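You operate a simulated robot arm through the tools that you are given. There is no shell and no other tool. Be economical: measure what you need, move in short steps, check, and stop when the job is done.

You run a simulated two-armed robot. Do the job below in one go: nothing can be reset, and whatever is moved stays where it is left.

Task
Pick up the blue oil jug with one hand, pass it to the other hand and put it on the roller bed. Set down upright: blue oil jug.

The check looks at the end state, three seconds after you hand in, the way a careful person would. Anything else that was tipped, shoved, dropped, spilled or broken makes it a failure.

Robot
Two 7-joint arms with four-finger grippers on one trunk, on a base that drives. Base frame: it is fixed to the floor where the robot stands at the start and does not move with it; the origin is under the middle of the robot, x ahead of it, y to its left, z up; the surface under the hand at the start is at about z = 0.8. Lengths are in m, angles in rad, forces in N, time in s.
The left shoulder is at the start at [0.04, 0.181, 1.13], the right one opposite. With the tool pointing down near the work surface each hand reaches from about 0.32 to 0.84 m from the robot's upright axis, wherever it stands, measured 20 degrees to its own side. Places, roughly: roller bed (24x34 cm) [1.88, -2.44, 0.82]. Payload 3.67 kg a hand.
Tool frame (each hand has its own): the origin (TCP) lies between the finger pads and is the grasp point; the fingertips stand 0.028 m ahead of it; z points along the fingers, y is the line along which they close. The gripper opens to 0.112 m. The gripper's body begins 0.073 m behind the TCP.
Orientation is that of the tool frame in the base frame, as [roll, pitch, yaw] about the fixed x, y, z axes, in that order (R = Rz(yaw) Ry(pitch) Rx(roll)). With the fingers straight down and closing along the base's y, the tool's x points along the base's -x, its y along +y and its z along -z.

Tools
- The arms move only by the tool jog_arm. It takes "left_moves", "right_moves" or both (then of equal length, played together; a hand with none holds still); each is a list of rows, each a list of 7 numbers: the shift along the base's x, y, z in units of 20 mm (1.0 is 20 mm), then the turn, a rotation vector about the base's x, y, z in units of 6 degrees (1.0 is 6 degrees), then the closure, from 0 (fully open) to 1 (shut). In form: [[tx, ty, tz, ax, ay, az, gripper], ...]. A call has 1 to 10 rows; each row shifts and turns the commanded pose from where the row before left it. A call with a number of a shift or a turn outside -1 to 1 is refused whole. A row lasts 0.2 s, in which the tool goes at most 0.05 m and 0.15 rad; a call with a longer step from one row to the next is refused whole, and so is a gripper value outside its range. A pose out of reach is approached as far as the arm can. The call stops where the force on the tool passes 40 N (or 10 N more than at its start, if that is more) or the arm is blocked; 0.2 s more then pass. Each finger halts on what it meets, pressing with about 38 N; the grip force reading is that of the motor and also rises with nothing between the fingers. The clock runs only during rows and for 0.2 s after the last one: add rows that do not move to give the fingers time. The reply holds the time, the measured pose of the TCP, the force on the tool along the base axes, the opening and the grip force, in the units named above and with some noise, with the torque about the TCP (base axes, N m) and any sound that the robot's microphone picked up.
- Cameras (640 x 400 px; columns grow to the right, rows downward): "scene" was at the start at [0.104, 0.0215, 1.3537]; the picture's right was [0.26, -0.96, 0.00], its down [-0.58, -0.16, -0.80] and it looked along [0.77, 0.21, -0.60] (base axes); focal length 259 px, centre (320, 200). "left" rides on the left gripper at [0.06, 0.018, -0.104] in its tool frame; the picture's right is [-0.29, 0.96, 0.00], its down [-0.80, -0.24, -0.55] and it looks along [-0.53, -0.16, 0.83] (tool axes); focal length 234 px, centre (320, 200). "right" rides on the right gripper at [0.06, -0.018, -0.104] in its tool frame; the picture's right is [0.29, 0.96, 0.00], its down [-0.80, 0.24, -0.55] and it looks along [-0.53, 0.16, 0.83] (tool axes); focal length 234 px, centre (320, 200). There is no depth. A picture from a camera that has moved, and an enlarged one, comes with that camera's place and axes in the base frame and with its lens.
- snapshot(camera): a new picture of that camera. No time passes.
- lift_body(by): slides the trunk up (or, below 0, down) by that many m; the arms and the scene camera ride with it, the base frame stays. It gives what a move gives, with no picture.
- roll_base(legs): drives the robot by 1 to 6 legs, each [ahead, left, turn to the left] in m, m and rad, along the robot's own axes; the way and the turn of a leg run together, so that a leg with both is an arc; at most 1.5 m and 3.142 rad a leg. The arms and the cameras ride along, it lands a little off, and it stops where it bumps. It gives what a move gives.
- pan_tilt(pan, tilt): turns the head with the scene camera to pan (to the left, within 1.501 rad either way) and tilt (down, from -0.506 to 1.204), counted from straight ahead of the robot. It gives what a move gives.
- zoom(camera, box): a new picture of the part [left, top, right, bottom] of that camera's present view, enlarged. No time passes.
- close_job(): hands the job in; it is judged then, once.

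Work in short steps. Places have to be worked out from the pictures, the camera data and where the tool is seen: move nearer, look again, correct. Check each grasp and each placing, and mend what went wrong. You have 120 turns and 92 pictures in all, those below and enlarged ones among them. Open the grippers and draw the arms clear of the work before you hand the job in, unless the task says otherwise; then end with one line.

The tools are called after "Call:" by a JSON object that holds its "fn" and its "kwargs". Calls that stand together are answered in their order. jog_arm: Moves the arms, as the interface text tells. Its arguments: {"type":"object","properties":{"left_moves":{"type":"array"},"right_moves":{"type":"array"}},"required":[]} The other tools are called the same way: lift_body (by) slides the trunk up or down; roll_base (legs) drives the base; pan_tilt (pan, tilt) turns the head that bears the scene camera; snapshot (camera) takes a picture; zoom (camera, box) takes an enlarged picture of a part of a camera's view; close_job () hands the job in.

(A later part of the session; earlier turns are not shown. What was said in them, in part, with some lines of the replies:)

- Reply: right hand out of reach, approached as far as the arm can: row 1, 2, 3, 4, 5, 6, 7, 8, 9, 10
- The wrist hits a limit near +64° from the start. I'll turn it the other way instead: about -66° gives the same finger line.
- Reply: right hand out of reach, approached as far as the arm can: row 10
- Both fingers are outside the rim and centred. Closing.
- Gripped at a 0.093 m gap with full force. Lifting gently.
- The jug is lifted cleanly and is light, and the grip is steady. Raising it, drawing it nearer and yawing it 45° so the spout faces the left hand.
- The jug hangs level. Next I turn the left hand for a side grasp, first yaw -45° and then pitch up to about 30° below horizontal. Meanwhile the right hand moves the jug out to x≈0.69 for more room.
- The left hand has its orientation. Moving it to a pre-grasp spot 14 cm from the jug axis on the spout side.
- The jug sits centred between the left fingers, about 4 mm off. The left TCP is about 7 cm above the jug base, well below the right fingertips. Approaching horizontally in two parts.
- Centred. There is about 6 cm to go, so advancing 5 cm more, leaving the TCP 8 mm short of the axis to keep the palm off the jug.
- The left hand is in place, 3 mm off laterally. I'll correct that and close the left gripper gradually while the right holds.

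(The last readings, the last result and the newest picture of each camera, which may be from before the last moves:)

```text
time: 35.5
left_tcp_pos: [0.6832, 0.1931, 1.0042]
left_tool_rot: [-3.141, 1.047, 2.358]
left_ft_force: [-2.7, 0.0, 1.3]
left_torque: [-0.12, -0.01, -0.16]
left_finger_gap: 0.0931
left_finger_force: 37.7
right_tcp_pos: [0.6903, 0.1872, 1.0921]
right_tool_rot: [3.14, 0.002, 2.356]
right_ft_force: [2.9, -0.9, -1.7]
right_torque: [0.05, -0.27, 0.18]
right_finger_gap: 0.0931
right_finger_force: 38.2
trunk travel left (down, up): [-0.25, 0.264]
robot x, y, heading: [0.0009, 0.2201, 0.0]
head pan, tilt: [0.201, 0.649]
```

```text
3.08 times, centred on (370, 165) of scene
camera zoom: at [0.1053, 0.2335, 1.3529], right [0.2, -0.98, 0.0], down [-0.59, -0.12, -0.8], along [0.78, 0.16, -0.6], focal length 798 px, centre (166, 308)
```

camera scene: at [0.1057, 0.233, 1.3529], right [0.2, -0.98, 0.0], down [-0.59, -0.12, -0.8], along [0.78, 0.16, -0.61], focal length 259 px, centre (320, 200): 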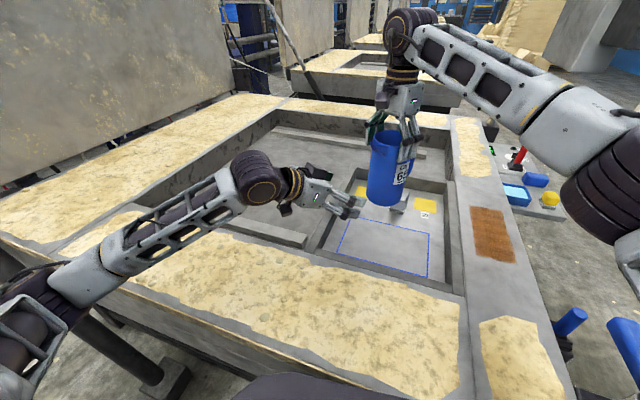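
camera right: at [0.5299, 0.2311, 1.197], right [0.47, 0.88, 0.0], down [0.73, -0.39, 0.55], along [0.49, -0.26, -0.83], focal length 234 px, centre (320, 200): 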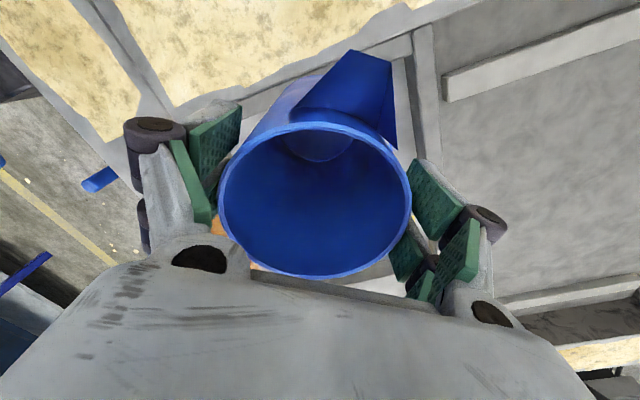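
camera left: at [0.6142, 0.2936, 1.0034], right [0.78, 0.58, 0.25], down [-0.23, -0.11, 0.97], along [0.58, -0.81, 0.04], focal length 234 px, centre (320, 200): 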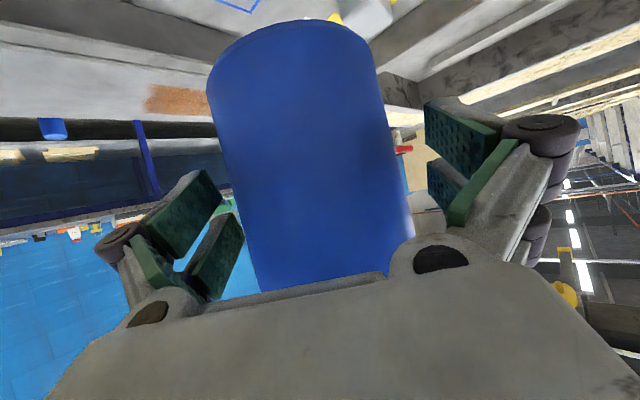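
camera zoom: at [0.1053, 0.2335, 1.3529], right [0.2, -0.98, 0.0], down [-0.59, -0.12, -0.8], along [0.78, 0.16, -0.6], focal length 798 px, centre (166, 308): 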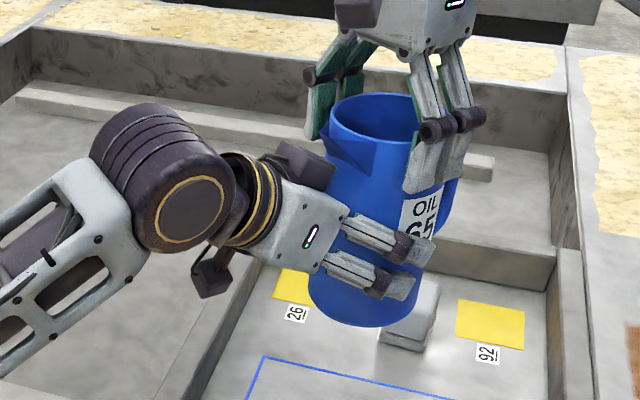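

Both hands grip at 0.093 m with only small cross forces. I'll open the right hand in place, then check the left still holds.

Call:
{"fn": "jog_arm", "kwargs": {"right_moves": [[0, 0, 0, 0, 0, 0, 0.6], [0, 0, 0, 0, 0, 0, 0.1], [0, 0, 0, 0, 0, 0, 0], [0, 0, 0, 0, 0, 0, 0]], "left_moves": [[0, 0, 0, 0, 0, 0, 1], [0, 0, 0, 0, 0, 0, 1], [0, 0, 0, 0, 0, 0, 1], [0, 0, 0, 0, 0, 0, 1]]}}

Call:
{"fn": "zoom", "kwargs": {"camera": "scene", "box": [280, 100, 460, 230]}}

Call:
{"fn": "snapshot", "kwargs": {"camera": "right"}}

```text
time: 36.5
left_tcp_pos: [0.6831, 0.1938, 1.0037]
left_tool_rot: [-3.14, 1.045, 2.357]
left_ft_force: [-0.3, 0.4, 0.5]
left_torque: [0.05, 0.05, -0.01]
left_finger_gap: 0.093
left_finger_force: 37.8
right_tcp_pos: [0.6906, 0.1868, 1.0926]
right_tool_rot: [-3.141, 0.001, 2.357]
right_ft_force: [0.2, 0.1, -0.4]
right_torque: [-0.03, 0.01, -0.02]
right_finger_gap: 0.1119
right_finger_force: 0.0
trunk travel left (down, up): [-0.25, 0.264]
robot x, y, heading: [0.0019, 0.2136, 0.0]
head pan, tilt: [0.201, 0.649]
```

```text
3.08 times, centred on (370, 165) of scene
camera zoom: at [0.1053, 0.2335, 1.3529], right [0.2, -0.98, 0.0], down [-0.59, -0.12, -0.8], along [0.78, 0.16, -0.6], focal length 798 px, centre (166, 308)
```

zoom: 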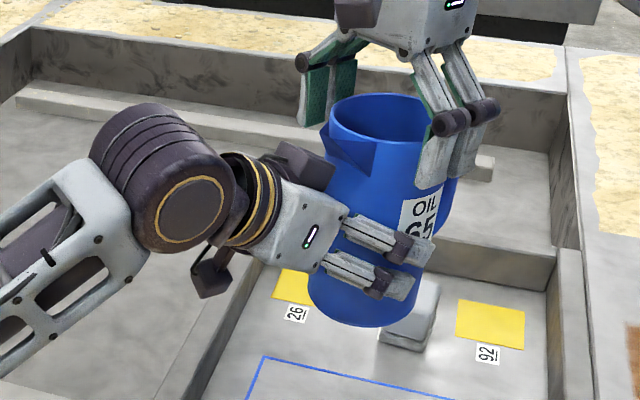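

```text
56 pictures are left
camera right: at [0.634, 0.2159, 1.1959], right [0.47, 0.88, 0.0], down [0.73, -0.39, 0.55], along [0.49, -0.26, -0.83], focal length 234 px, centre (320, 200)
```

right: 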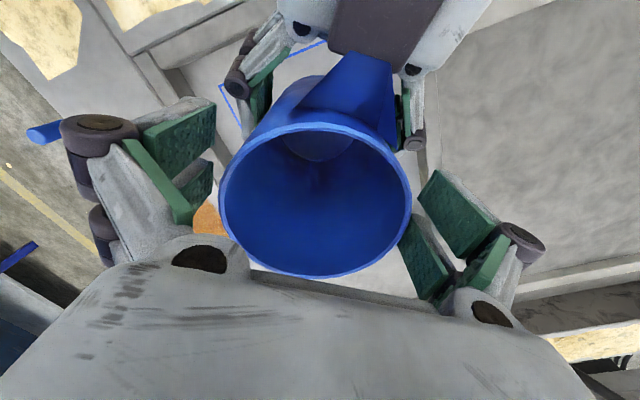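

The jug stays steady in the left hand alone. Raising the right hand straight up, clear of the rim.

Call:
{"fn": "jog_arm", "kwargs": {"right_moves": [[0, 0, 0.6, 0, 0, 0, 0], [0, 0, 1, 0, 0, 0, 0], [0, 0, 1, 0, 0, 0, 0], [0, 0, 1, 0, 0, 0, 0], [0, -0.4, 1, 0, 0, 0, 0], [-0.5, -1, 0, 0, 0, 0, 0], [-0.5, -1, 0, 0, 0, 0, 0], [-0.5, -1, 0, 0, 0, 0, 0], [-0.5, -1, 0, 0, 0, 0, 0], [-0.5, -1, 0, 0, 0, 0, 0]]}}

Call:
{"fn": "snapshot", "kwargs": {"camera": "scene"}}

```text
time: 38.7
left_tcp_pos: [0.6841, 0.1928, 1.0037]
left_tool_rot: [-3.142, 1.044, 2.356]
left_ft_force: [0.0, -0.6, -0.5]
left_torque: [0.07, 0.03, 0.02]
left_finger_gap: 0.0929
left_finger_force: 38.3
right_tcp_pos: [0.6379, 0.0775, 1.1846]
right_tool_rot: [3.14, 0.0, 2.356]
right_ft_force: [-0.7, -0.1, 0.6]
right_torque: [0.03, 0.0, 0.02]
right_finger_gap: 0.1121
right_finger_force: 0.1
trunk travel left (down, up): [-0.25, 0.264]
robot x, y, heading: [-0.0006, 0.2191, 0.002]
head pan, tilt: [0.201, 0.649]
```

```text
55 pictures are left
camera scene: at [0.1048, 0.2323, 1.353], right [0.2, -0.98, 0.0], down [-0.59, -0.12, -0.8], along [0.78, 0.16, -0.6], focal length 259 px, centre (320, 200)
```

scene: 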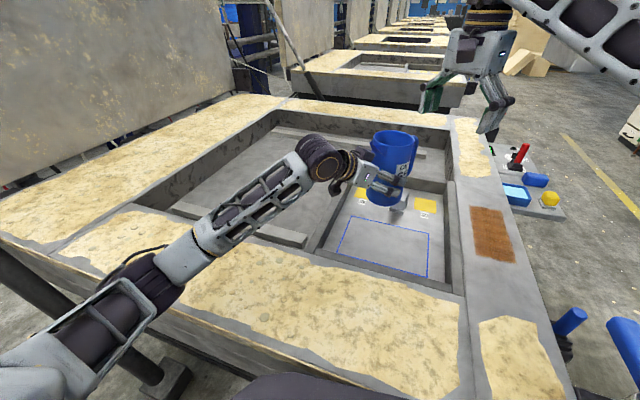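

Retracting both hands for travel, the jug kept level and gripped.

Call:
{"fn": "jog_arm", "kwargs": {"left_moves": [[-0.2, 0.1, 0.3, 0, 0, 0, 1], [-0.5, 0.2, 0.3, 0, 0, 0, 1], [-0.6, 0.3, 0.3, 0, 0, 0, 1], [-0.6, 0.3, 0.3, 0, 0, 0, 1], [-0.6, 0.3, 0.3, 0, 0, 0, 1], [-0.6, 0.3, 0.3, 0, 0, 0, 1], [-0.6, 0.3, 0.3, 0, 0, 0, 1], [-0.6, 0.3, 0.3, 0, 0, 0, 1], [-0.5, 0.2, 0.2, 0, 0, 0, 1], [-0.3, 0.1, 0, 0, 0, 0, 1]], "right_moves": [[-0.9, -0.6, 0, 0, 0, 0, 0], [-1, -0.6, 0, 0, 0, 0.9, 0], [-1, -0.6, 0, 0, 0, 0.9, 0], [-1, -0.6, 0, 0, 0, 0.9, 0], [-1, -0.6, 0, 0, 0, 0.9, 0], [-1, -0.6, 0, 0, 0, 0.9, 0], [-1, -0.6, 0, 0, 0, 0.9, 0], [-1, -0.6, 0, 0, 0, 0.9, 0], [-1, -0.6, 0, 0, 0, 0.9, 0], [-1, -0.6, 0, 0, 0, 0, 0]]}}

Call:
{"fn": "pan_tilt", "kwargs": {"pan": 0, "tilt": 0.75}}

Call:
{"fn": "snapshot", "kwargs": {"camera": "scene"}}

```text
time: 40.9
left_tcp_pos: [0.5804, 0.2409, 1.0572]
left_tool_rot: [-3.141, 1.05, 2.357]
left_ft_force: [0.1, -1.1, -1.0]
left_torque: [0.03, 0.02, 0.02]
left_finger_gap: 0.0929
left_finger_force: 38.4
right_tcp_pos: [0.441, -0.0429, 1.1841]
right_tool_rot: [-3.141, 0.002, 3.111]
right_ft_force: [0.7, -0.4, -0.2]
right_torque: [0.0, 0.0, -0.02]
right_finger_gap: 0.112
right_finger_force: 0.0
trunk travel left (down, up): [-0.25, 0.264]
robot x, y, heading: [0.0002, 0.2186, 0.003]
head pan, tilt: [0.201, 0.649]
```

```text
time: 41.6
left_tcp_pos: [0.5807, 0.2419, 1.0564]
left_tool_rot: [-3.141, 1.045, 2.358]
left_ft_force: [-0.6, -0.6, -1.8]
left_torque: [0.03, 0.06, 0.02]
left_finger_gap: 0.0927
left_finger_force: 38.1
right_tcp_pos: [0.4425, -0.0433, 1.1837]
right_tool_rot: [-3.141, 0.001, 3.11]
right_ft_force: [-0.7, -0.5, 0.8]
right_torque: [0.0, -0.01, 0.03]
right_finger_gap: 0.1118
right_finger_force: 0.1
trunk travel left (down, up): [-0.25, 0.264]
robot x, y, heading: [0.0016, 0.2147, -0.002]
head pan, tilt: [0.0, 0.75]
```

```text
54 pictures are left
camera scene: at [0.1032, 0.2162, 1.3443], right [0.0, -1.0, 0.0], down [-0.68, 0.0, -0.73], along [0.73, 0.0, -0.68], focal length 259 px, centre (320, 200)
```

scene: 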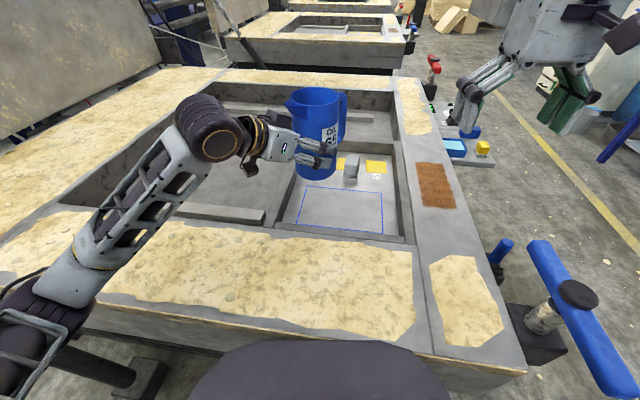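

A blue lever stands at about (0.3–0.55, -0.35), so I'd back away before turning. Looking to the right first to check the space.

Call:
{"fn": "pan_tilt", "kwargs": {"pan": -1.5, "tilt": 0.45}}

Call:
{"fn": "snapshot", "kwargs": {"camera": "scene"}}

Call:
{"fn": "pan_tilt", "kwargs": {"pan": 1.5, "tilt": 0.45}}

Call:
{"fn": "snapshot", "kwargs": {"camera": "scene"}}

```text
time: 43.2
left_tcp_pos: [0.5809, 0.2409, 1.056]
left_tool_rot: [-3.14, 1.044, 2.357]
left_ft_force: [0.0, -0.6, -1.3]
left_torque: [0.04, 0.02, 0.0]
left_finger_gap: 0.0932
left_finger_force: 37.6
right_tcp_pos: [0.443, -0.0435, 1.1821]
right_tool_rot: [-3.141, 0.0, 3.11]
right_ft_force: [0.7, -0.1, -0.4]
right_torque: [0.01, -0.01, -0.06]
right_finger_gap: 0.1116
right_finger_force: 0.1
trunk travel left (down, up): [-0.25, 0.264]
robot x, y, heading: [-0.0017, 0.2168, 0.002]
head pan, tilt: [-1.499, 0.45]
```

```text
53 pictures are left
camera scene: at [0.0268, 0.1244, 1.3708], right [-1.0, -0.07, 0.0], down [-0.03, 0.43, -0.9], along [0.06, -0.9, -0.44], focal length 259 px, centre (320, 200)
```

scene: 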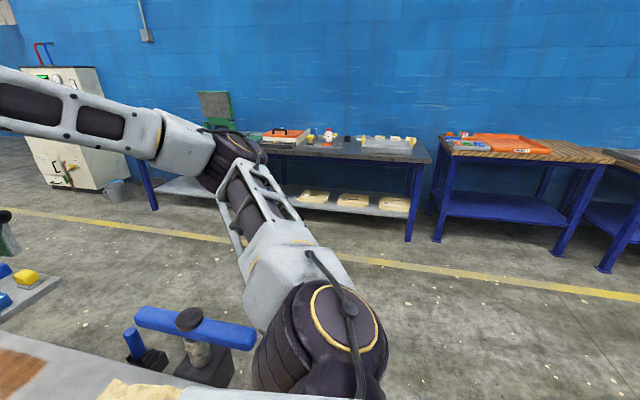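

```text
time: 45.8
left_tcp_pos: [0.5812, 0.2419, 1.0576]
left_tool_rot: [-3.141, 1.044, 2.358]
left_ft_force: [-1.0, 0.0, -1.8]
left_torque: [0.02, 0.05, -0.02]
left_finger_gap: 0.0931
left_finger_force: 38.3
right_tcp_pos: [0.4414, -0.0436, 1.1831]
right_tool_rot: [3.141, 0.0, 3.111]
right_ft_force: [-0.1, 0.6, -0.2]
right_torque: [0.0, -0.02, 0.01]
right_finger_gap: 0.1119
right_finger_force: 0.1
trunk travel left (down, up): [-0.25, 0.264]
robot x, y, heading: [0.0006, 0.219, 0.003]
head pan, tilt: [1.499, 0.45]
```

```text
52 pictures are left
camera scene: at [0.0268, 0.3077, 1.3708], right [1.0, -0.07, 0.0], down [-0.03, -0.43, -0.9], along [0.06, 0.9, -0.44], focal length 259 px, centre (320, 200)
```

scene: 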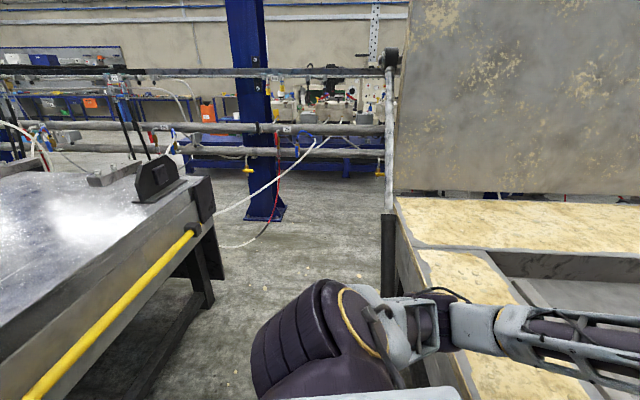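

Behind me is another table with its edge near x≈-0.45, so I can back up only a little. The lever's bar reaches about x 0.17 at z≈0.93. I'll raise the trunk 0.15 for clearance, back 8 cm, then slide right in stages.

Call:
{"fn": "lift_body", "kwargs": {"by": 0.15}}

Call:
{"fn": "roll_base", "kwargs": {"legs": [[-0.08, 0, 0], [0, -0.35, 0]]}}

Call:
{"fn": "pan_tilt", "kwargs": {"pan": -0.9, "tilt": 0.9}}

Call:
{"fn": "snapshot", "kwargs": {"camera": "scene"}}

```text
time: 47.6
left_tcp_pos: [0.5809, 0.2405, 1.2063]
left_tool_rot: [-3.138, 1.046, 2.358]
left_ft_force: [0.1, 0.1, -1.2]
left_torque: [0.02, 0.01, 0.0]
left_finger_gap: 0.0929
left_finger_force: 38.1
right_tcp_pos: [0.441, -0.0424, 1.3323]
right_tool_rot: [-3.141, -0.001, 3.111]
right_ft_force: [0.3, -0.3, 0.4]
right_torque: [0.03, 0.01, 0.01]
right_finger_gap: 0.1118
right_finger_force: 0.0
trunk travel left (down, up): [-0.4, 0.114]
robot x, y, heading: [0.005, 0.2193, 0.004]
head pan, tilt: [1.499, 0.45]
```

```text
time: 50.6
left_tcp_pos: [0.5032, -0.1086, 1.2054]
left_tool_rot: [-3.141, 1.047, 2.359]
left_ft_force: [-0.3, 0.4, -0.8]
left_torque: [0.06, 0.04, -0.01]
left_finger_gap: 0.0929
left_finger_force: 37.8
right_tcp_pos: [0.3644, -0.3923, 1.3331]
right_tool_rot: [3.141, 0.0, 3.112]
right_ft_force: [0.1, 0.7, -0.3]
right_torque: [-0.03, -0.01, -0.01]
right_finger_gap: 0.1121
right_finger_force: 0.1
trunk travel left (down, up): [-0.4, 0.114]
robot x, y, heading: [-0.0778, -0.1366, 0.003]
head pan, tilt: [1.499, 0.45]
```

```text
time: 52.8
left_tcp_pos: [0.5027, -0.1092, 1.2053]
left_tool_rot: [-3.14, 1.044, 2.361]
left_ft_force: [0.2, -0.8, -1.5]
left_torque: [0.02, 0.02, -0.01]
left_finger_gap: 0.0928
left_finger_force: 37.9
right_tcp_pos: [0.3653, -0.3947, 1.3328]
right_tool_rot: [3.141, 0.0, 3.115]
right_ft_force: [-0.3, -0.1, -0.6]
right_torque: [0.01, 0.03, -0.01]
right_finger_gap: 0.112
right_finger_force: 0.0
trunk travel left (down, up): [-0.4, 0.114]
robot x, y, heading: [-0.0782, -0.1314, 0.005]
head pan, tilt: [-0.901, 0.901]
```

```text
51 pictures are left
camera scene: at [-0.0112, -0.1956, 1.4817], right [-0.78, -0.62, 0.0], down [-0.49, 0.61, -0.62], along [0.39, -0.49, -0.78], focal length 259 px, centre (320, 200)
```

scene: 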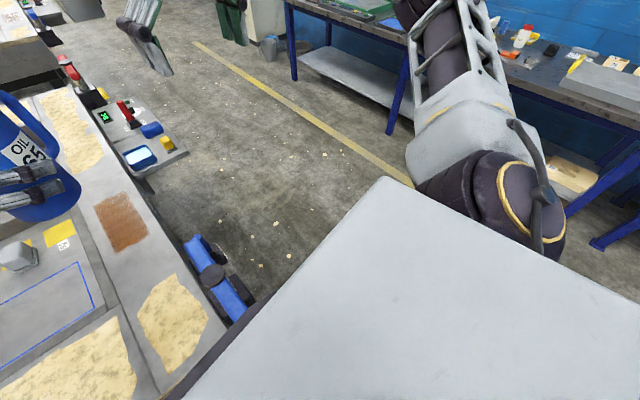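

The grey plate is the robot's own shoulder housing. The lever is below and ahead of it, and the jug is well clear. Continuing to slide right into the open floor.

Call:
{"fn": "roll_base", "kwargs": {"legs": [[0, -0.5, 0], [0, -0.5, 0]]}}

Call:
{"fn": "pan_tilt", "kwargs": {"pan": -0.5, "tilt": 0.4}}

Call:
{"fn": "snapshot", "kwargs": {"camera": "scene"}}

```text
time: 58.4
left_tcp_pos: [0.5045, -1.1154, 1.2049]
left_tool_rot: [-3.14, 1.046, 2.36]
left_ft_force: [0.9, 0.6, -1.1]
left_torque: [0.05, 0.04, 0.0]
left_finger_gap: 0.093
left_finger_force: 38.3
right_tcp_pos: [0.3649, -1.4, 1.3329]
right_tool_rot: [-3.141, -0.001, 3.11]
right_ft_force: [-0.9, -1.0, 0.7]
right_torque: [0.03, 0.01, 0.01]
right_finger_gap: 0.1122
right_finger_force: 0.1
trunk travel left (down, up): [-0.4, 0.114]
robot x, y, heading: [-0.077, -1.1381, -0.002]
head pan, tilt: [-0.901, 0.901]
```

```text
time: 59.4
left_tcp_pos: [0.5027, -1.1162, 1.2055]
left_tool_rot: [-3.139, 1.045, 2.359]
left_ft_force: [-0.1, 0.3, -1.7]
left_torque: [0.04, 0.02, 0.0]
left_finger_gap: 0.093
left_finger_force: 38.1
right_tcp_pos: [0.3649, -1.3999, 1.3328]
right_tool_rot: [-3.141, 0.002, 3.112]
right_ft_force: [-0.7, 0.7, 0.6]
right_torque: [-0.03, 0.02, 0.05]
right_finger_gap: 0.1115
right_finger_force: 0.0
trunk travel left (down, up): [-0.4, 0.114]
robot x, y, heading: [-0.077, -1.1433, 0.003]
head pan, tilt: [-0.499, 0.4]
```

```text
50 pictures are left
camera scene: at [0.0245, -1.1861, 1.5246], right [-0.48, -0.88, 0.0], down [-0.34, 0.19, -0.92], along [0.81, -0.44, -0.39], focal length 259 px, centre (320, 200)
```

scene: 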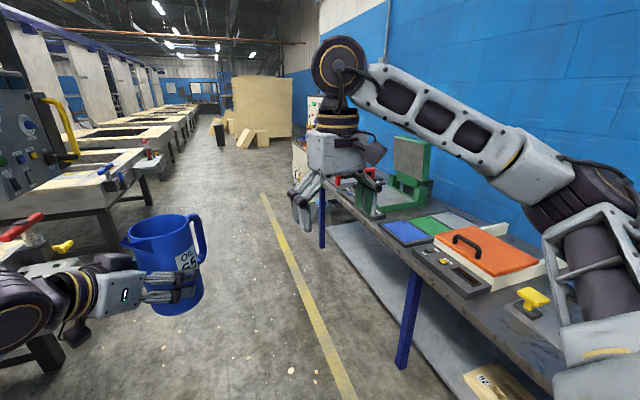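

The jug is still upright. Turning to face the bench in the open floor, then sliding left towards x≈1.8.

Call:
{"fn": "roll_base", "kwargs": {"legs": [[0, 0, -1.571], [0, 1.0, 0]]}}

Call:
{"fn": "pan_tilt", "kwargs": {"pan": 0.5, "tilt": 0.5}}

Call:
{"fn": "snapshot", "kwargs": {"camera": "scene"}}

```text
time: 69.0
left_tcp_pos: [0.9767, -1.699, 1.206]
left_tool_rot: [3.141, 1.045, 0.806]
left_ft_force: [-0.3, -0.6, -1.2]
left_torque: [0.03, -0.05, 0.01]
left_finger_gap: 0.0928
left_finger_force: 37.3
right_tcp_pos: [0.6904, -1.5672, 1.3325]
right_tool_rot: [3.141, 0.001, 1.558]
right_ft_force: [-0.2, -0.3, -0.3]
right_torque: [0.01, -0.01, 0.0]
right_finger_gap: 0.1121
right_finger_force: 0.1
trunk travel left (down, up): [-0.4, 0.114]
robot x, y, heading: [0.9432, -1.1178, -1.551]
head pan, tilt: [-0.499, 0.4]
```

```text
time: 70.2
left_tcp_pos: [0.9769, -1.6997, 1.2056]
left_tool_rot: [-3.14, 1.045, 0.806]
left_ft_force: [0.2, 0.3, -2.3]
left_torque: [0.05, -0.06, -0.01]
left_finger_gap: 0.093
left_finger_force: 38.1
right_tcp_pos: [0.6896, -1.5664, 1.3316]
right_tool_rot: [3.142, -0.001, 1.555]
right_ft_force: [-0.3, -0.8, 0.4]
right_torque: [0.02, -0.02, 0.0]
right_finger_gap: 0.1121
right_finger_force: 0.0
trunk travel left (down, up): [-0.4, 0.114]
robot x, y, heading: [0.9408, -1.1172, -1.552]
head pan, tilt: [0.499, 0.499]
```

```text
49 pictures are left
camera scene: at [0.9877, -1.2207, 1.5155], right [-0.87, -0.49, 0.0], down [-0.24, 0.42, -0.88], along [0.43, -0.76, -0.48], focal length 259 px, centre (320, 200)
```

scene: 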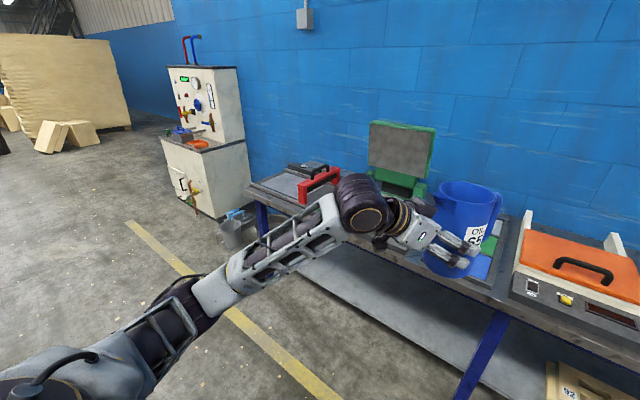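

All clear. Sliding left 0.88 m to bring the robot opposite the bed.

Call:
{"fn": "roll_base", "kwargs": {"legs": [[0, 0.88, -0.02]]}}

Call:
{"fn": "pan_tilt", "kwargs": {"pan": 0.0, "tilt": 0.55}}

Call:
{"fn": "snapshot", "kwargs": {"camera": "scene"}}

```text
time: 75.0
left_tcp_pos: [1.8445, -1.6948, 1.2057]
left_tool_rot: [3.141, 1.045, 0.782]
left_ft_force: [0.0, 0.1, -2.4]
left_torque: [0.02, -0.04, 0.0]
left_finger_gap: 0.0928
left_finger_force: 38.0
right_tcp_pos: [1.5601, -1.5542, 1.333]
right_tool_rot: [-3.142, 0.0, 1.533]
right_ft_force: [0.6, 0.2, 0.7]
right_torque: [-0.01, -0.02, 0.02]
right_finger_gap: 0.1122
right_finger_force: 0.1
trunk travel left (down, up): [-0.4, 0.114]
robot x, y, heading: [1.8236, -1.1178, -1.58]
head pan, tilt: [0.499, 0.499]
```

```text
time: 75.9
left_tcp_pos: [1.8443, -1.6965, 1.2058]
left_tool_rot: [3.14, 1.047, 0.781]
left_ft_force: [-0.1, -0.8, -1.3]
left_torque: [0.05, -0.06, -0.02]
left_finger_gap: 0.0932
left_finger_force: 38.3
right_tcp_pos: [1.5606, -1.5562, 1.3321]
right_tool_rot: [-3.141, -0.001, 1.532]
right_ft_force: [0.5, 0.6, 0.6]
right_torque: [-0.02, -0.01, -0.01]
right_finger_gap: 0.1122
right_finger_force: 0.1
trunk travel left (down, up): [-0.4, 0.114]
robot x, y, heading: [1.8234, -1.1166, -1.578]
head pan, tilt: [0.0, 0.55]
```

```text
48 pictures are left
camera scene: at [1.8228, -1.2266, 1.5109], right [-1.0, 0.01, 0.0], down [0.0, 0.52, -0.85], along [0.0, -0.85, -0.52], focal length 259 px, centre (320, 200)
```

scene: 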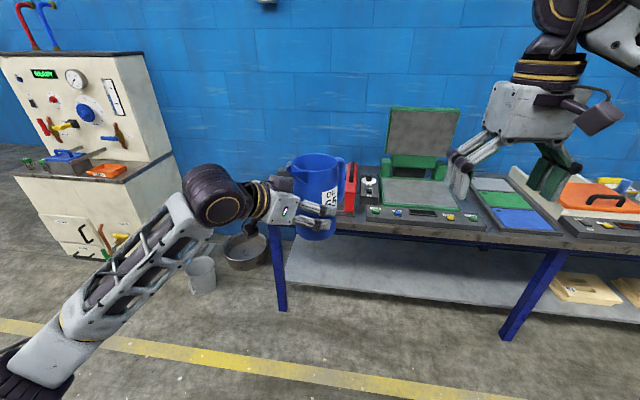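

The jug hides the bed. I'll move the left hand 0.2 m to its left (+x) to see it.

Call:
{"fn": "jog_arm", "kwargs": {"left_moves": [[0.5, 0, 0, 0, 0, 0, 1], [1, 0, 0, 0, 0, 0, 1], [1, 0, 0, 0, 0, 0, 1], [1, 0, 0, 0, 0, 0, 1], [1, 0, 0, 0, 0, 0, 1], [1, 0, 0, 0, 0, 0, 1], [1, 0, 0, 0, 0, 0, 1], [1, 0, 0, 0, 0, 0, 1], [1, 0, 0, 0, 0, 0, 1], [0.5, 0, 0, 0, 0, 0, 1]]}}

Call:
{"fn": "zoom", "kwargs": {"camera": "scene", "box": [180, 120, 400, 260]}}

```text
time: 78.1
left_tcp_pos: [2.0236, -1.6944, 1.2062]
left_tool_rot: [-3.14, 1.047, 0.779]
left_ft_force: [0.0, 0.2, -1.1]
left_torque: [0.01, -0.05, 0.0]
left_finger_gap: 0.093
left_finger_force: 37.8
right_tcp_pos: [1.5603, -1.5553, 1.333]
right_tool_rot: [-3.142, -0.001, 1.533]
right_ft_force: [-0.3, 0.6, -0.2]
right_torque: [0.03, -0.01, 0.0]
right_finger_gap: 0.1122
right_finger_force: 0.0
trunk travel left (down, up): [-0.4, 0.114]
robot x, y, heading: [1.8243, -1.1144, -1.578]
head pan, tilt: [0.0, 0.55]
```

```text
2.86 times, centred on (290, 190) of scene
camera zoom: at [1.8232, -1.2264, 1.5109], right [-1.0, 0.01, 0.0], down [0.0, 0.52, -0.85], along [-0.01, -0.85, -0.52], focal length 741 px, centre (406, 229)
```

zoom: 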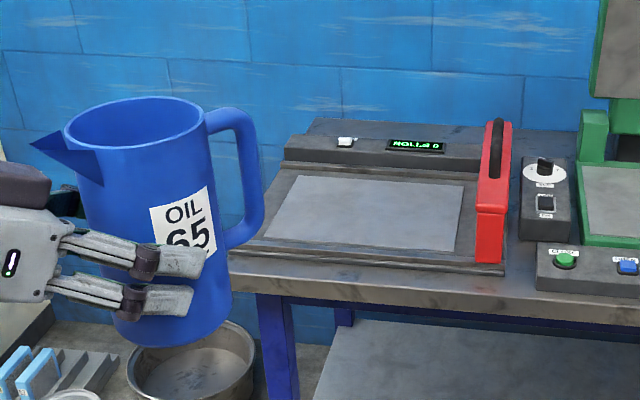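

The bed plate is the clear grey panel, spanning about x 1.73–2.05, y -2.29 to -2.55 at z≈0.82. The red arm is on its right edge. I'll raise and pull in the right hand, then drive ahead 0.64 m with the jug held high.

Call:
{"fn": "jog_arm", "kwargs": {"right_moves": [[0, 0.5, 0.7, 0, 0, 0, 0], [0, 0.5, 0.7, 0, 0, 0, 0], [0, 0.5, 0.7, 0, 0, 0, 0], [0, 0.5, 0.7, 0, 0, 0, 0], [0, 0.5, 0.7, 0, 0, 0, 0], [0, 0.5, 0.7, 0, 0, 0, 0]]}}

Call:
{"fn": "roll_base", "kwargs": {"legs": [[0.4, 0, 0.007], [0.24, 0, 0]]}}

Call:
{"fn": "snapshot", "kwargs": {"camera": "scene"}}

```text
time: 79.5
left_tcp_pos: [2.0219, -1.6944, 1.2053]
left_tool_rot: [-3.141, 1.047, 0.781]
left_ft_force: [0.0, -0.9, -1.2]
left_torque: [0.05, -0.06, 0.0]
left_finger_gap: 0.0929
left_finger_force: 38.0
right_tcp_pos: [1.5638, -1.4952, 1.4153]
right_tool_rot: [3.14, 0.0, 1.532]
right_ft_force: [0.1, -0.7, -0.5]
right_torque: [-0.02, 0.02, -0.02]
right_finger_gap: 0.1119
right_finger_force: 0.1
trunk travel left (down, up): [-0.4, 0.114]
robot x, y, heading: [1.8237, -1.1136, -1.58]
head pan, tilt: [0.0, 0.55]
```

```text
time: 83.5
left_tcp_pos: [2.0258, -2.3352, 1.207]
left_tool_rot: [3.141, 1.048, 0.788]
left_ft_force: [0.1, 0.3, -2.0]
left_torque: [0.04, -0.01, 0.01]
left_finger_gap: 0.0931
left_finger_force: 38.2
right_tcp_pos: [1.5638, -2.1394, 1.4154]
right_tool_rot: [3.141, 0.002, 1.543]
right_ft_force: [-0.4, -0.6, -0.3]
right_torque: [0.0, 0.05, 0.01]
right_finger_gap: 0.112
right_finger_force: 0.1
trunk travel left (down, up): [-0.4, 0.114]
robot x, y, heading: [1.8241, -1.7538, -1.57]
head pan, tilt: [0.0, 0.55]
```

```text
46 pictures are left
camera scene: at [1.8227, -1.8682, 1.511], right [-1.0, 0.0, 0.0], down [0.0, 0.52, -0.85], along [0.0, -0.85, -0.52], focal length 259 px, centre (320, 200)
```

scene: 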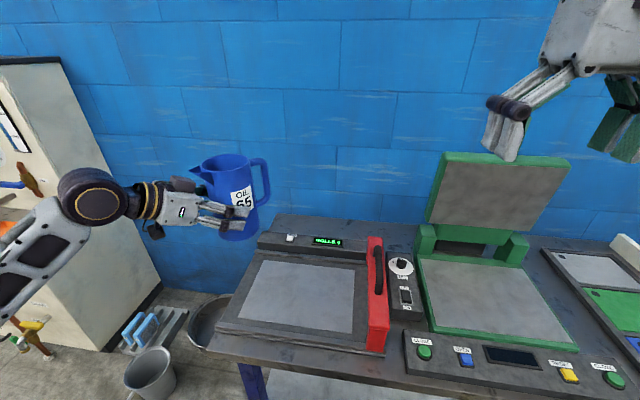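

The bed centre measures about (1.88, -2.43), clear of the red arm. Moving the jug above it at present height, then checking the display and the view.

Call:
{"fn": "jog_arm", "kwargs": {"left_moves": [[-0.4, -0.2, 0, 0, 0, 0, 1], [-0.9, -0.5, 0, 0, 0, 0, 1], [-0.9, -0.55, 0, 0, 0, 0, 1], [-0.9, -0.55, 0, 0, 0, 0, 1], [-0.9, -0.55, 0, 0, 0, 0, 1], [-0.9, -0.55, 0, 0, 0, 0, 1], [-0.9, -0.5, 0, 0, 0, 0, 1], [-0.6, -0.35, 0, 0, 0, 0, 1], [-0.3, -0.15, 0, 0, 0, 0, 1]]}}

Call:
{"fn": "zoom", "kwargs": {"camera": "scene", "box": [180, 110, 440, 380]}}

Call:
{"fn": "snapshot", "kwargs": {"camera": "left"}}

```text
time: 85.5
left_tcp_pos: [1.8911, -2.4135, 1.2065]
left_tool_rot: [-3.141, 1.045, 0.787]
left_ft_force: [0.2, -0.7, -1.3]
left_torque: [0.06, -0.05, -0.02]
left_finger_gap: 0.0931
left_finger_force: 37.9
right_tcp_pos: [1.5633, -2.1406, 1.4168]
right_tool_rot: [-3.141, 0.0, 1.542]
right_ft_force: [0.5, -0.3, 0.5]
right_torque: [0.0, 0.01, 0.01]
right_finger_gap: 0.1117
right_finger_force: 0.0
trunk travel left (down, up): [-0.4, 0.114]
robot x, y, heading: [1.8233, -1.7559, -1.569]
head pan, tilt: [0.0, 0.55]
```

```text
1.48 times, centred on (310, 245) of scene
camera zoom: at [1.8225, -1.869, 1.5109], right [-1.0, 0.0, 0.0], down [0.0, 0.52, -0.85], along [0.0, -0.85, -0.52], focal length 384 px, centre (335, 133)
```

zoom: 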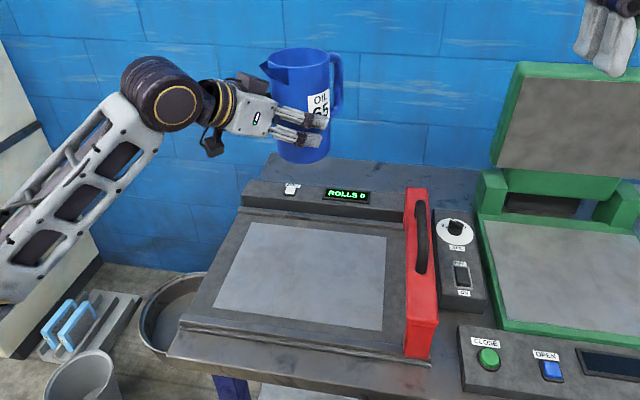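

```text
44 pictures are left
camera left: at [1.9884, -2.3403, 1.2056], right [0.58, -0.78, 0.25], down [-0.11, 0.23, 0.97], along [-0.81, -0.59, 0.04], focal length 234 px, centre (320, 200)
```

left: 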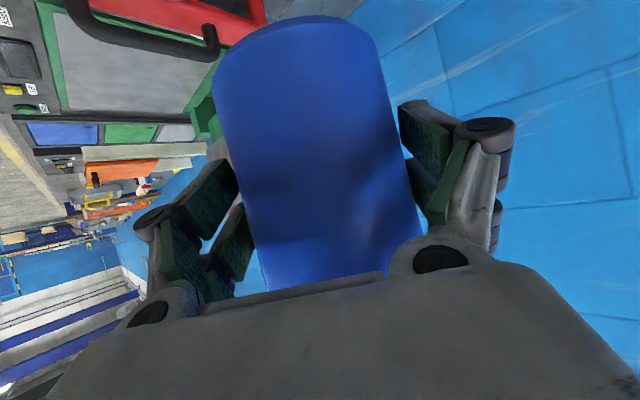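

"ROLLS 0": the panel is the bed of a roller device, and the jug is above its middle. Lowering the trunk 0.2 m; everything under the hands is clear.

Call:
{"fn": "lift_body", "kwargs": {"by": -0.2}}

Call:
{"fn": "snapshot", "kwargs": {"camera": "scene"}}

```text
time: 87.7
left_tcp_pos: [1.8916, -2.4124, 1.0064]
left_tool_rot: [-3.141, 1.045, 0.787]
left_ft_force: [0.0, -0.3, -1.6]
left_torque: [0.04, -0.05, -0.01]
left_finger_gap: 0.0931
left_finger_force: 38.6
right_tcp_pos: [1.5643, -2.1408, 1.2175]
right_tool_rot: [3.141, 0.0, 1.541]
right_ft_force: [0.2, -0.4, 0.6]
right_torque: [0.0, 0.0, 0.01]
right_finger_gap: 0.1119
right_finger_force: 0.0
trunk travel left (down, up): [-0.2, 0.314]
robot x, y, heading: [1.8211, -1.757, -1.575]
head pan, tilt: [0.0, 0.55]
```

```text
43 pictures are left
camera scene: at [1.8226, -1.8688, 1.312], right [-1.0, 0.0, 0.0], down [0.0, 0.52, -0.85], along [0.0, -0.85, -0.52], focal length 259 px, centre (320, 200)
```

scene: 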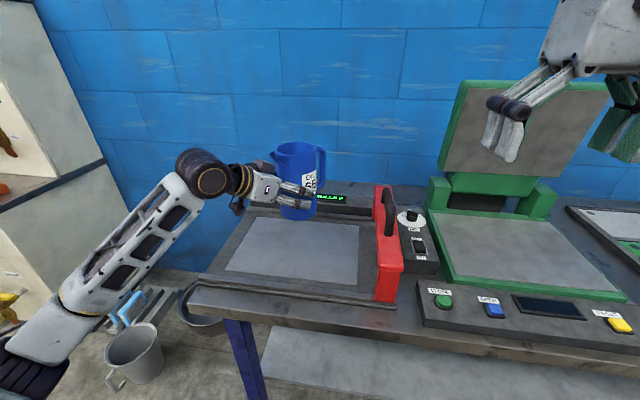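

The jug hovers about 11 cm over the bed. Lowering 8 cm with the arm, then looking.

Call:
{"fn": "jog_arm", "kwargs": {"left_moves": [[0, 0, -0.6, 0, 0, 0, 1], [0, 0, -0.8, 0, 0, 0, 1], [0, 0, -0.8, 0, 0, 0, 1], [0, 0, -0.8, 0, 0, 0, 1], [0, 0, -0.6, 0, 0, 0, 1], [0, 0, -0.3, 0, 0, 0, 1]]}}

Call:
{"fn": "zoom", "kwargs": {"camera": "scene", "box": [180, 130, 440, 320]}}

Call:
{"fn": "snapshot", "kwargs": {"camera": "left"}}

```text
time: 89.1
left_tcp_pos: [1.891, -2.4121, 0.9291]
left_tool_rot: [-3.14, 1.045, 0.788]
left_ft_force: [1.0, 0.0, -1.3]
left_torque: [0.06, -0.03, 0.03]
left_finger_gap: 0.0929
left_finger_force: 38.2
right_tcp_pos: [1.5637, -2.1393, 1.2154]
right_tool_rot: [3.141, 0.0, 1.541]
right_ft_force: [0.0, 0.1, 0.6]
right_torque: [-0.02, 0.0, -0.03]
right_finger_gap: 0.112
right_finger_force: 0.1
trunk travel left (down, up): [-0.2, 0.314]
robot x, y, heading: [1.8234, -1.755, -1.568]
head pan, tilt: [0.0, 0.55]
```

```text
2.11 times, centred on (310, 225) of scene
camera zoom: at [1.8227, -1.8689, 1.312], right [-1.0, 0.0, 0.0], down [0.0, 0.52, -0.85], along [0.0, -0.85, -0.52], focal length 546 px, centre (341, 147)
```

zoom: 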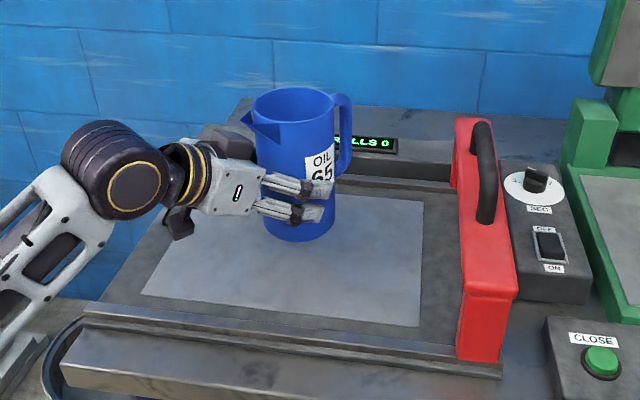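

```text
41 pictures are left
camera left: at [1.9886, -2.3396, 0.929], right [0.58, -0.78, 0.25], down [-0.11, 0.23, 0.97], along [-0.81, -0.59, 0.04], focal length 234 px, centre (320, 200)
```

left: 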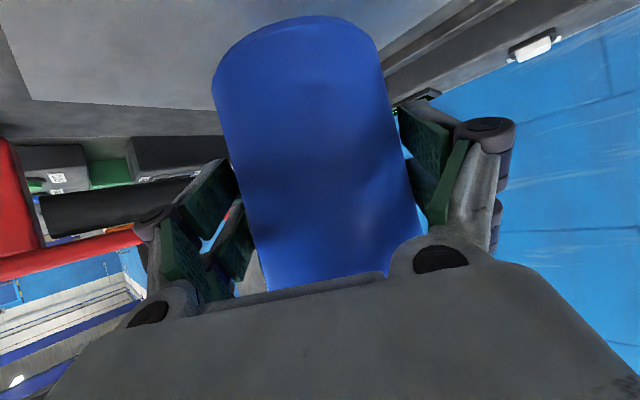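

The jug is well placed over the plate. Lowering in small steps and watching the vertical force.

Call:
{"fn": "jog_arm", "kwargs": {"left_moves": [[0, 0, -0.3, 0, 0, 0, 1], [0, 0, -0.3, 0, 0, 0, 1], [0, 0, -0.3, 0, 0, 0, 1], [0, 0, -0.2, 0, 0, 0, 1], [0, 0, -0.1, 0, 0, 0, 1]]}}

Call:
{"fn": "zoom", "kwargs": {"camera": "scene", "box": [220, 140, 380, 260]}}

```text
time: 90.3
left_tcp_pos: [1.8898, -2.4131, 0.9043]
left_tool_rot: [-3.14, 1.046, 0.787]
left_ft_force: [-0.2, -0.1, -2.0]
left_torque: [0.05, -0.06, -0.01]
left_finger_gap: 0.0932
left_finger_force: 38.0
right_tcp_pos: [1.5632, -2.1411, 1.2147]
right_tool_rot: [3.14, 0.0, 1.541]
right_ft_force: [-0.4, -0.1, -0.8]
right_torque: [0.03, 0.0, 0.01]
right_finger_gap: 0.1121
right_finger_force: 0.1
trunk travel left (down, up): [-0.2, 0.314]
robot x, y, heading: [1.8209, -1.7585, -1.57]
head pan, tilt: [0.0, 0.55]
```

```text
3.33 times, centred on (300, 200) of scene
camera zoom: at [1.8226, -1.8689, 1.312], right [-1.0, 0.0, 0.0], down [0.0, 0.52, -0.85], along [0.0, -0.85, -0.52], focal length 864 px, centre (387, 200)
```

zoom: 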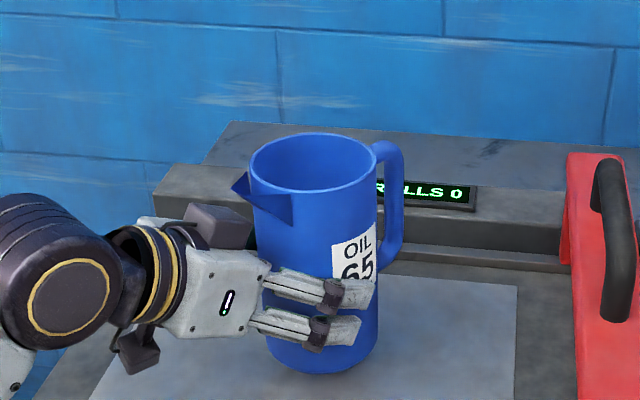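

No contact yet at TCP z 0.904. Continuing with finer steps.

Call:
{"fn": "jog_arm", "kwargs": {"left_moves": [[0, 0, -0.15, 0, 0, 0, 1], [0, 0, -0.15, 0, 0, 0, 1], [0, 0, -0.15, 0, 0, 0, 1], [0, 0, 0, 0, 0, 0, 1]]}}

```text
time: 91.3
left_tcp_pos: [1.8918, -2.4129, 0.8961]
left_tool_rot: [-3.141, 1.044, 0.787]
left_ft_force: [0.1, 0.7, -0.9]
left_torque: [0.04, -0.06, -0.03]
left_finger_gap: 0.0931
left_finger_force: 38.5
right_tcp_pos: [1.5637, -2.1415, 1.2173]
right_tool_rot: [3.14, 0.001, 1.542]
right_ft_force: [0.7, 0.0, -0.7]
right_torque: [0.03, -0.01, 0.01]
right_finger_gap: 0.112
right_finger_force: 0.0
trunk travel left (down, up): [-0.2, 0.314]
robot x, y, heading: [1.8215, -1.7552, -1.572]
head pan, tilt: [0.0, 0.55]
```

Call:
{"fn": "jog_arm", "kwargs": {"left_moves": [[0, 0, -0.12, 0, 0, 0, 1], [0, 0, -0.12, 0, 0, 0, 1], [0, 0, -0.12, 0, 0, 0, 1], [0, 0, 0, 0, 0, 0, 1]]}}

Call:
{"fn": "zoom", "kwargs": {"camera": "scene", "box": [220, 160, 380, 280]}}

```text
time: 92.3
left_tcp_pos: [1.8918, -2.4122, 0.889]
left_tool_rot: [-3.141, 1.045, 0.787]
left_ft_force: [0.4, 0.3, -1.5]
left_torque: [0.04, -0.03, 0.04]
left_finger_gap: 0.0931
left_finger_force: 37.8
right_tcp_pos: [1.5647, -2.1405, 1.2169]
right_tool_rot: [-3.14, 0.0, 1.542]
right_ft_force: [0.3, 0.3, -0.2]
right_torque: [-0.02, 0.0, 0.03]
right_finger_gap: 0.112
right_finger_force: 0.1
trunk travel left (down, up): [-0.2, 0.314]
robot x, y, heading: [1.8242, -1.7599, -1.571]
head pan, tilt: [0.0, 0.55]
```

```text
3.33 times, centred on (300, 220) of scene
camera zoom: at [1.8226, -1.8689, 1.312], right [-1.0, 0.0, 0.0], down [0.0, 0.52, -0.85], along [0.0, -0.85, -0.52], focal length 864 px, centre (387, 133)
```

zoom: 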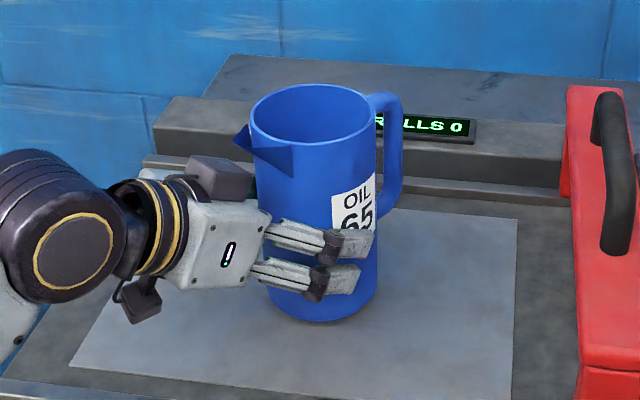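

Very near contact, the shadow closing in. Continuing with 2 mm rows.

Call:
{"fn": "jog_arm", "kwargs": {"left_moves": [[0, 0, -0.1, 0, 0, 0, 1], [0, 0, -0.1, 0, 0, 0, 1], [0, 0, 0, 0, 0, 0, 1]]}}

Call:
{"fn": "jog_arm", "kwargs": {"left_moves": [[0, 0, -0.1, 0, 0, 0, 1], [0, 0, 0, 0, 0, 0, 1]]}}

```text
time: 93.1
left_tcp_pos: [1.892, -2.4126, 0.8846]
left_tool_rot: [-3.14, 1.047, 0.787]
left_ft_force: [0.1, -0.2, -1.3]
left_torque: [0.07, -0.04, -0.02]
left_finger_gap: 0.0928
left_finger_force: 37.8
right_tcp_pos: [1.5643, -2.1412, 1.2169]
right_tool_rot: [3.14, -0.001, 1.541]
right_ft_force: [-0.2, -0.8, -0.4]
right_torque: [-0.01, -0.02, 0.02]
right_finger_gap: 0.1118
right_finger_force: 0.1
trunk travel left (down, up): [-0.2, 0.314]
robot x, y, heading: [1.8246, -1.7568, -1.57]
head pan, tilt: [0.0, 0.55]
```

```text
time: 93.7
left_tcp_pos: [1.8906, -2.4122, 0.8816]
left_tool_rot: [-3.139, 1.045, 0.788]
left_ft_force: [1.2, -0.2, -2.1]
left_torque: [0.05, -0.05, 0.0]
left_finger_gap: 0.0927
left_finger_force: 37.5
right_tcp_pos: [1.5639, -2.14, 1.2166]
right_tool_rot: [3.141, 0.0, 1.541]
right_ft_force: [0.2, 0.2, -0.1]
right_torque: [0.0, 0.01, 0.01]
right_finger_gap: 0.112
right_finger_force: 0.1
trunk travel left (down, up): [-0.2, 0.314]
robot x, y, heading: [1.8226, -1.7569, -1.569]
head pan, tilt: [0.0, 0.55]
```

Still free (Fz ≈ -1.5, the jug's weight). Continuing.

Call:
{"fn": "jog_arm", "kwargs": {"left_moves": [[0, 0, -0.1, 0, 0, 0, 1], [0, 0, -0.1, 0, 0, 0, 1], [0, 0, 0, 0, 0, 0, 1]]}}

Call:
{"fn": "zoom", "kwargs": {"camera": "scene", "box": [240, 180, 340, 260]}}

```text
time: 94.5
left_tcp_pos: [1.8903, -2.4128, 0.8817]
left_tool_rot: [3.135, 1.05, 0.781]
left_ft_force: [0.0, -3.2, 12.2]
left_torque: [-0.72, -0.26, -0.02]
left_finger_gap: 0.0928
left_finger_force: 37.9
right_tcp_pos: [1.5628, -2.1394, 1.2178]
right_tool_rot: [-3.141, 0.003, 1.54]
right_ft_force: [-1.2, 0.0, -0.4]
right_torque: [-0.01, -0.03, 0.04]
right_finger_gap: 0.112
right_finger_force: 0.1
trunk travel left (down, up): [-0.2, 0.314]
robot x, y, heading: [1.8258, -1.7592, -1.569]
head pan, tilt: [0.0, 0.55]
```

```text
5.00 times, centred on (290, 220) of scene
camera zoom: at [1.8224, -1.8678, 1.3122], right [-1.0, 0.0, 0.0], down [0.0, 0.52, -0.85], along [0.0, -0.85, -0.52], focal length 1296 px, centre (470, 100)
```

zoom: 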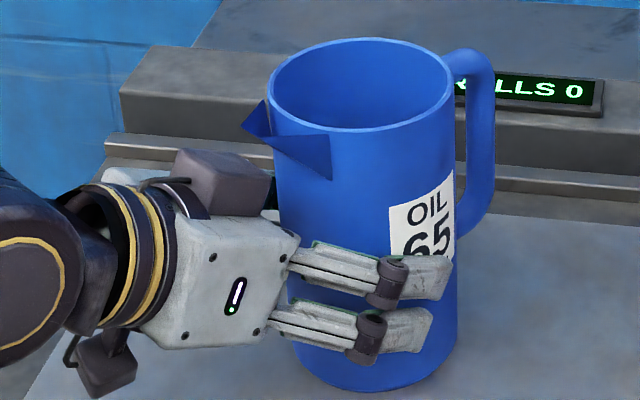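

Contact: +12 N, with the tool stopped at z≈0.882. I'll ease off the preload by 2.5 mm and then open the fingers.

Call:
{"fn": "jog_arm", "kwargs": {"left_moves": [[0, 0, 0.1, 0, 0, 0, 1], [0, 0, 0, 0, 0, 0, 1]]}}

```text
time: 95.1
left_tcp_pos: [1.891, -2.4134, 0.8824]
left_tool_rot: [3.141, 1.046, 0.786]
left_ft_force: [1.1, -4.2, 8.8]
left_torque: [-0.78, -0.07, 0.02]
left_finger_gap: 0.0928
left_finger_force: 37.8
right_tcp_pos: [1.5626, -2.1404, 1.218]
right_tool_rot: [3.141, 0.002, 1.541]
right_ft_force: [0.4, -0.6, -0.1]
right_torque: [0.02, 0.02, 0.0]
right_finger_gap: 0.1121
right_finger_force: 0.1
trunk travel left (down, up): [-0.2, 0.314]
robot x, y, heading: [1.8237, -1.7574, -1.569]
head pan, tilt: [0.0, 0.55]
```

Easing 1 mm more, then opening.

Call:
{"fn": "jog_arm", "kwargs": {"left_moves": [[0, 0, 0.06, 0, 0, 0, 1], [0, 0, 0, 0, 0, 0, 0.5], [0, 0, 0, 0, 0, 0, 0], [0, 0, 0, 0, 0, 0, 0], [0, 0, 0, 0, 0, 0, 0]]}}

Call:
{"fn": "zoom", "kwargs": {"camera": "scene", "box": [240, 170, 360, 266]}}

Call:
{"fn": "snapshot", "kwargs": {"camera": "left"}}

```text
time: 96.3
left_tcp_pos: [1.8905, -2.4129, 0.8822]
left_tool_rot: [-3.139, 1.046, 0.786]
left_ft_force: [-1.2, -0.4, 0.1]
left_torque: [-0.02, -0.01, 0.02]
left_finger_gap: 0.1121
left_finger_force: 0.0
right_tcp_pos: [1.5639, -2.1402, 1.2164]
right_tool_rot: [-3.14, -0.001, 1.543]
right_ft_force: [-0.2, -0.9, -1.0]
right_torque: [-0.01, -0.01, 0.0]
right_finger_gap: 0.112
right_finger_force: 0.0
trunk travel left (down, up): [-0.2, 0.314]
robot x, y, heading: [1.8192, -1.7596, -1.569]
head pan, tilt: [0.0, 0.55]
```

```text
4.17 times, centred on (300, 218) of scene
camera zoom: at [1.8226, -1.8687, 1.312], right [-1.0, 0.0, 0.0], down [0.0, 0.52, -0.85], along [0.0, -0.85, -0.52], focal length 1080 px, centre (403, 125)
```

zoom: 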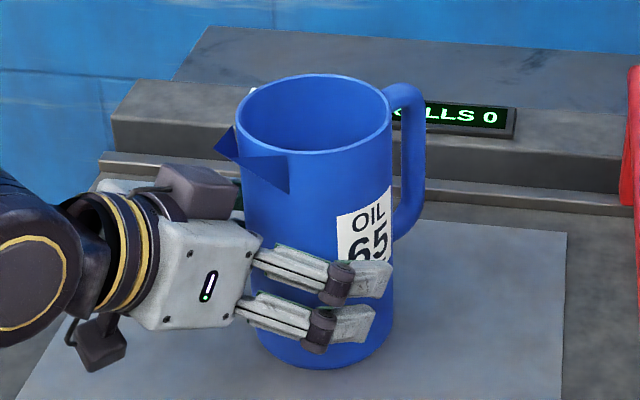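

```text
36 pictures are left
camera left: at [1.9878, -2.3398, 0.8816], right [0.58, -0.78, 0.25], down [-0.11, 0.23, 0.97], along [-0.81, -0.59, 0.04], focal length 234 px, centre (320, 200)
```

left: 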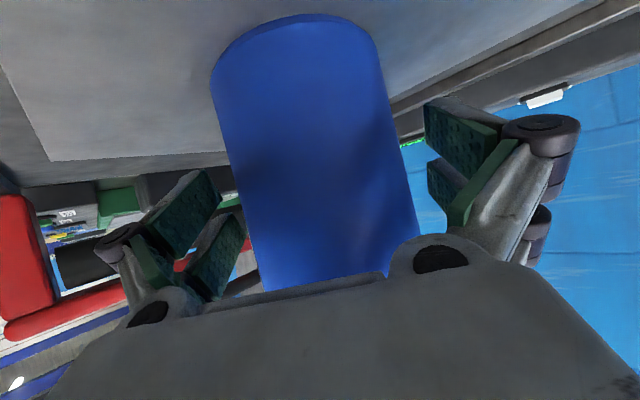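

Released, with the jug standing upright and free of both fingers. Retreating straight back horizontally.

Call:
{"fn": "jog_arm", "kwargs": {"left_moves": [[0.3, 0.3, 0, 0, 0, 0, 0], [0.5, 0.5, 0, 0, 0, 0, 0], [0.7, 0.7, 0, 0, 0, 0, 0], [0.7, 0.7, 0, 0, 0, 0, 0], [0.7, 0.7, 0, 0, 0, 0, 0], [0.7, 0.7, 0, 0, 0, 0, 0], [0.7, 0.7, 0, 0, 0, 0, 0], [0.7, 0.7, 0, 0, 0, 0, 0], [0.5, 0.5, 0.6, 0, 0, 0, 0], [0.5, 0.5, 1, 0, 0, 0, 0]]}}

Call:
{"fn": "snapshot", "kwargs": {"camera": "scene"}}

```text
time: 98.5
left_tcp_pos: [2.0108, -2.2912, 0.9133]
left_tool_rot: [-3.14, 1.047, 0.787]
left_ft_force: [0.7, -0.8, 0.1]
left_torque: [0.01, -0.04, 0.03]
left_finger_gap: 0.1122
left_finger_force: 0.1
right_tcp_pos: [1.5647, -2.1401, 1.2174]
right_tool_rot: [-3.14, 0.002, 1.542]
right_ft_force: [-0.5, -0.3, -1.1]
right_torque: [0.02, -0.01, 0.01]
right_finger_gap: 0.1118
right_finger_force: 0.0
trunk travel left (down, up): [-0.2, 0.314]
robot x, y, heading: [1.8227, -1.7546, -1.575]
head pan, tilt: [0.0, 0.55]
```

```text
35 pictures are left
camera scene: at [1.8227, -1.868, 1.3121], right [-1.0, 0.0, 0.0], down [0.0, 0.52, -0.85], along [0.0, -0.85, -0.52], focal length 259 px, centre (320, 200)
```

scene: 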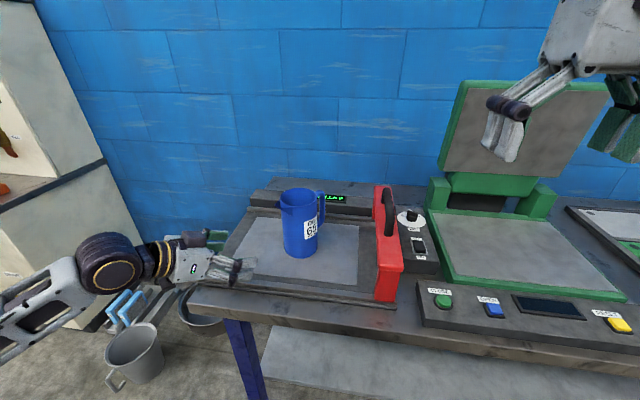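

The jug stands on the bed. I'll raise the trunk, back the robot off a little, and take one last look.

Call:
{"fn": "lift_body", "kwargs": {"by": 0.18}}

Call:
{"fn": "roll_base", "kwargs": {"legs": [[-0.35, 0, 0]]}}

Call:
{"fn": "zoom", "kwargs": {"camera": "scene", "box": [200, 120, 440, 270]}}

```text
time: 100.5
left_tcp_pos: [2.0106, -2.2921, 1.092]
left_tool_rot: [-3.141, 1.046, 0.789]
left_ft_force: [-0.5, 0.1, 0.1]
left_torque: [0.0, 0.01, 0.01]
left_finger_gap: 0.1121
left_finger_force: 0.0
right_tcp_pos: [1.5626, -2.1397, 1.3946]
right_tool_rot: [-3.141, 0.0, 1.542]
right_ft_force: [-0.3, 0.7, -0.3]
right_torque: [-0.01, 0.01, 0.01]
right_finger_gap: 0.1121
right_finger_force: 0.0
trunk travel left (down, up): [-0.38, 0.134]
robot x, y, heading: [1.8197, -1.7572, -1.573]
head pan, tilt: [0.0, 0.55]
```

```text
time: 102.8
left_tcp_pos: [2.009, -1.9438, 1.0927]
left_tool_rot: [-3.138, 1.045, 0.785]
left_ft_force: [0.2, -0.7, -0.7]
left_torque: [-0.01, 0.02, 0.02]
left_finger_gap: 0.1119
left_finger_force: 0.1
right_tcp_pos: [1.5632, -1.7907, 1.3968]
right_tool_rot: [-3.141, -0.001, 1.539]
right_ft_force: [0.6, 0.3, 0.0]
right_torque: [0.0, 0.01, 0.01]
right_finger_gap: 0.1117
right_finger_force: 0.1
trunk travel left (down, up): [-0.38, 0.134]
robot x, y, heading: [1.8216, -1.4095, -1.572]
head pan, tilt: [0.0, 0.55]
```

```text
2.67 times, centred on (320, 195) of scene
camera zoom: at [1.8226, -1.5201, 1.4907], right [-1.0, 0.0, 0.0], down [0.0, 0.52, -0.85], along [0.0, -0.85, -0.52], focal length 691 px, centre (320, 213)
```

zoom: 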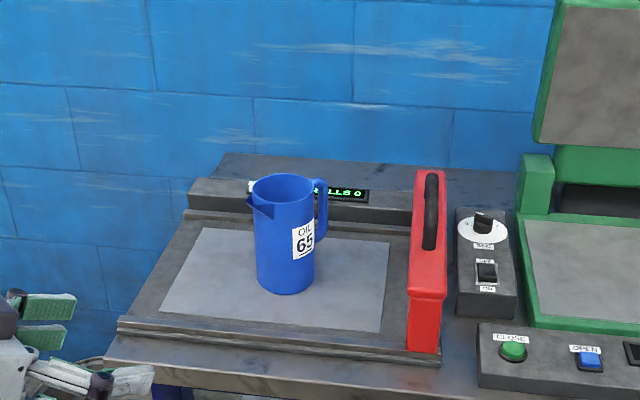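

The jug stands upright on the bed, nothing else was disturbed, and both hands are open and clear. Handing in.

Call:
{"fn": "close_job", "kwargs": {}}

```text
The job is handed in.
```

The blue oil jug was picked up with the right hand, passed to the left hand in the air, and now stands upright on the roller bed; nothing else looked disturbed in the last picture.
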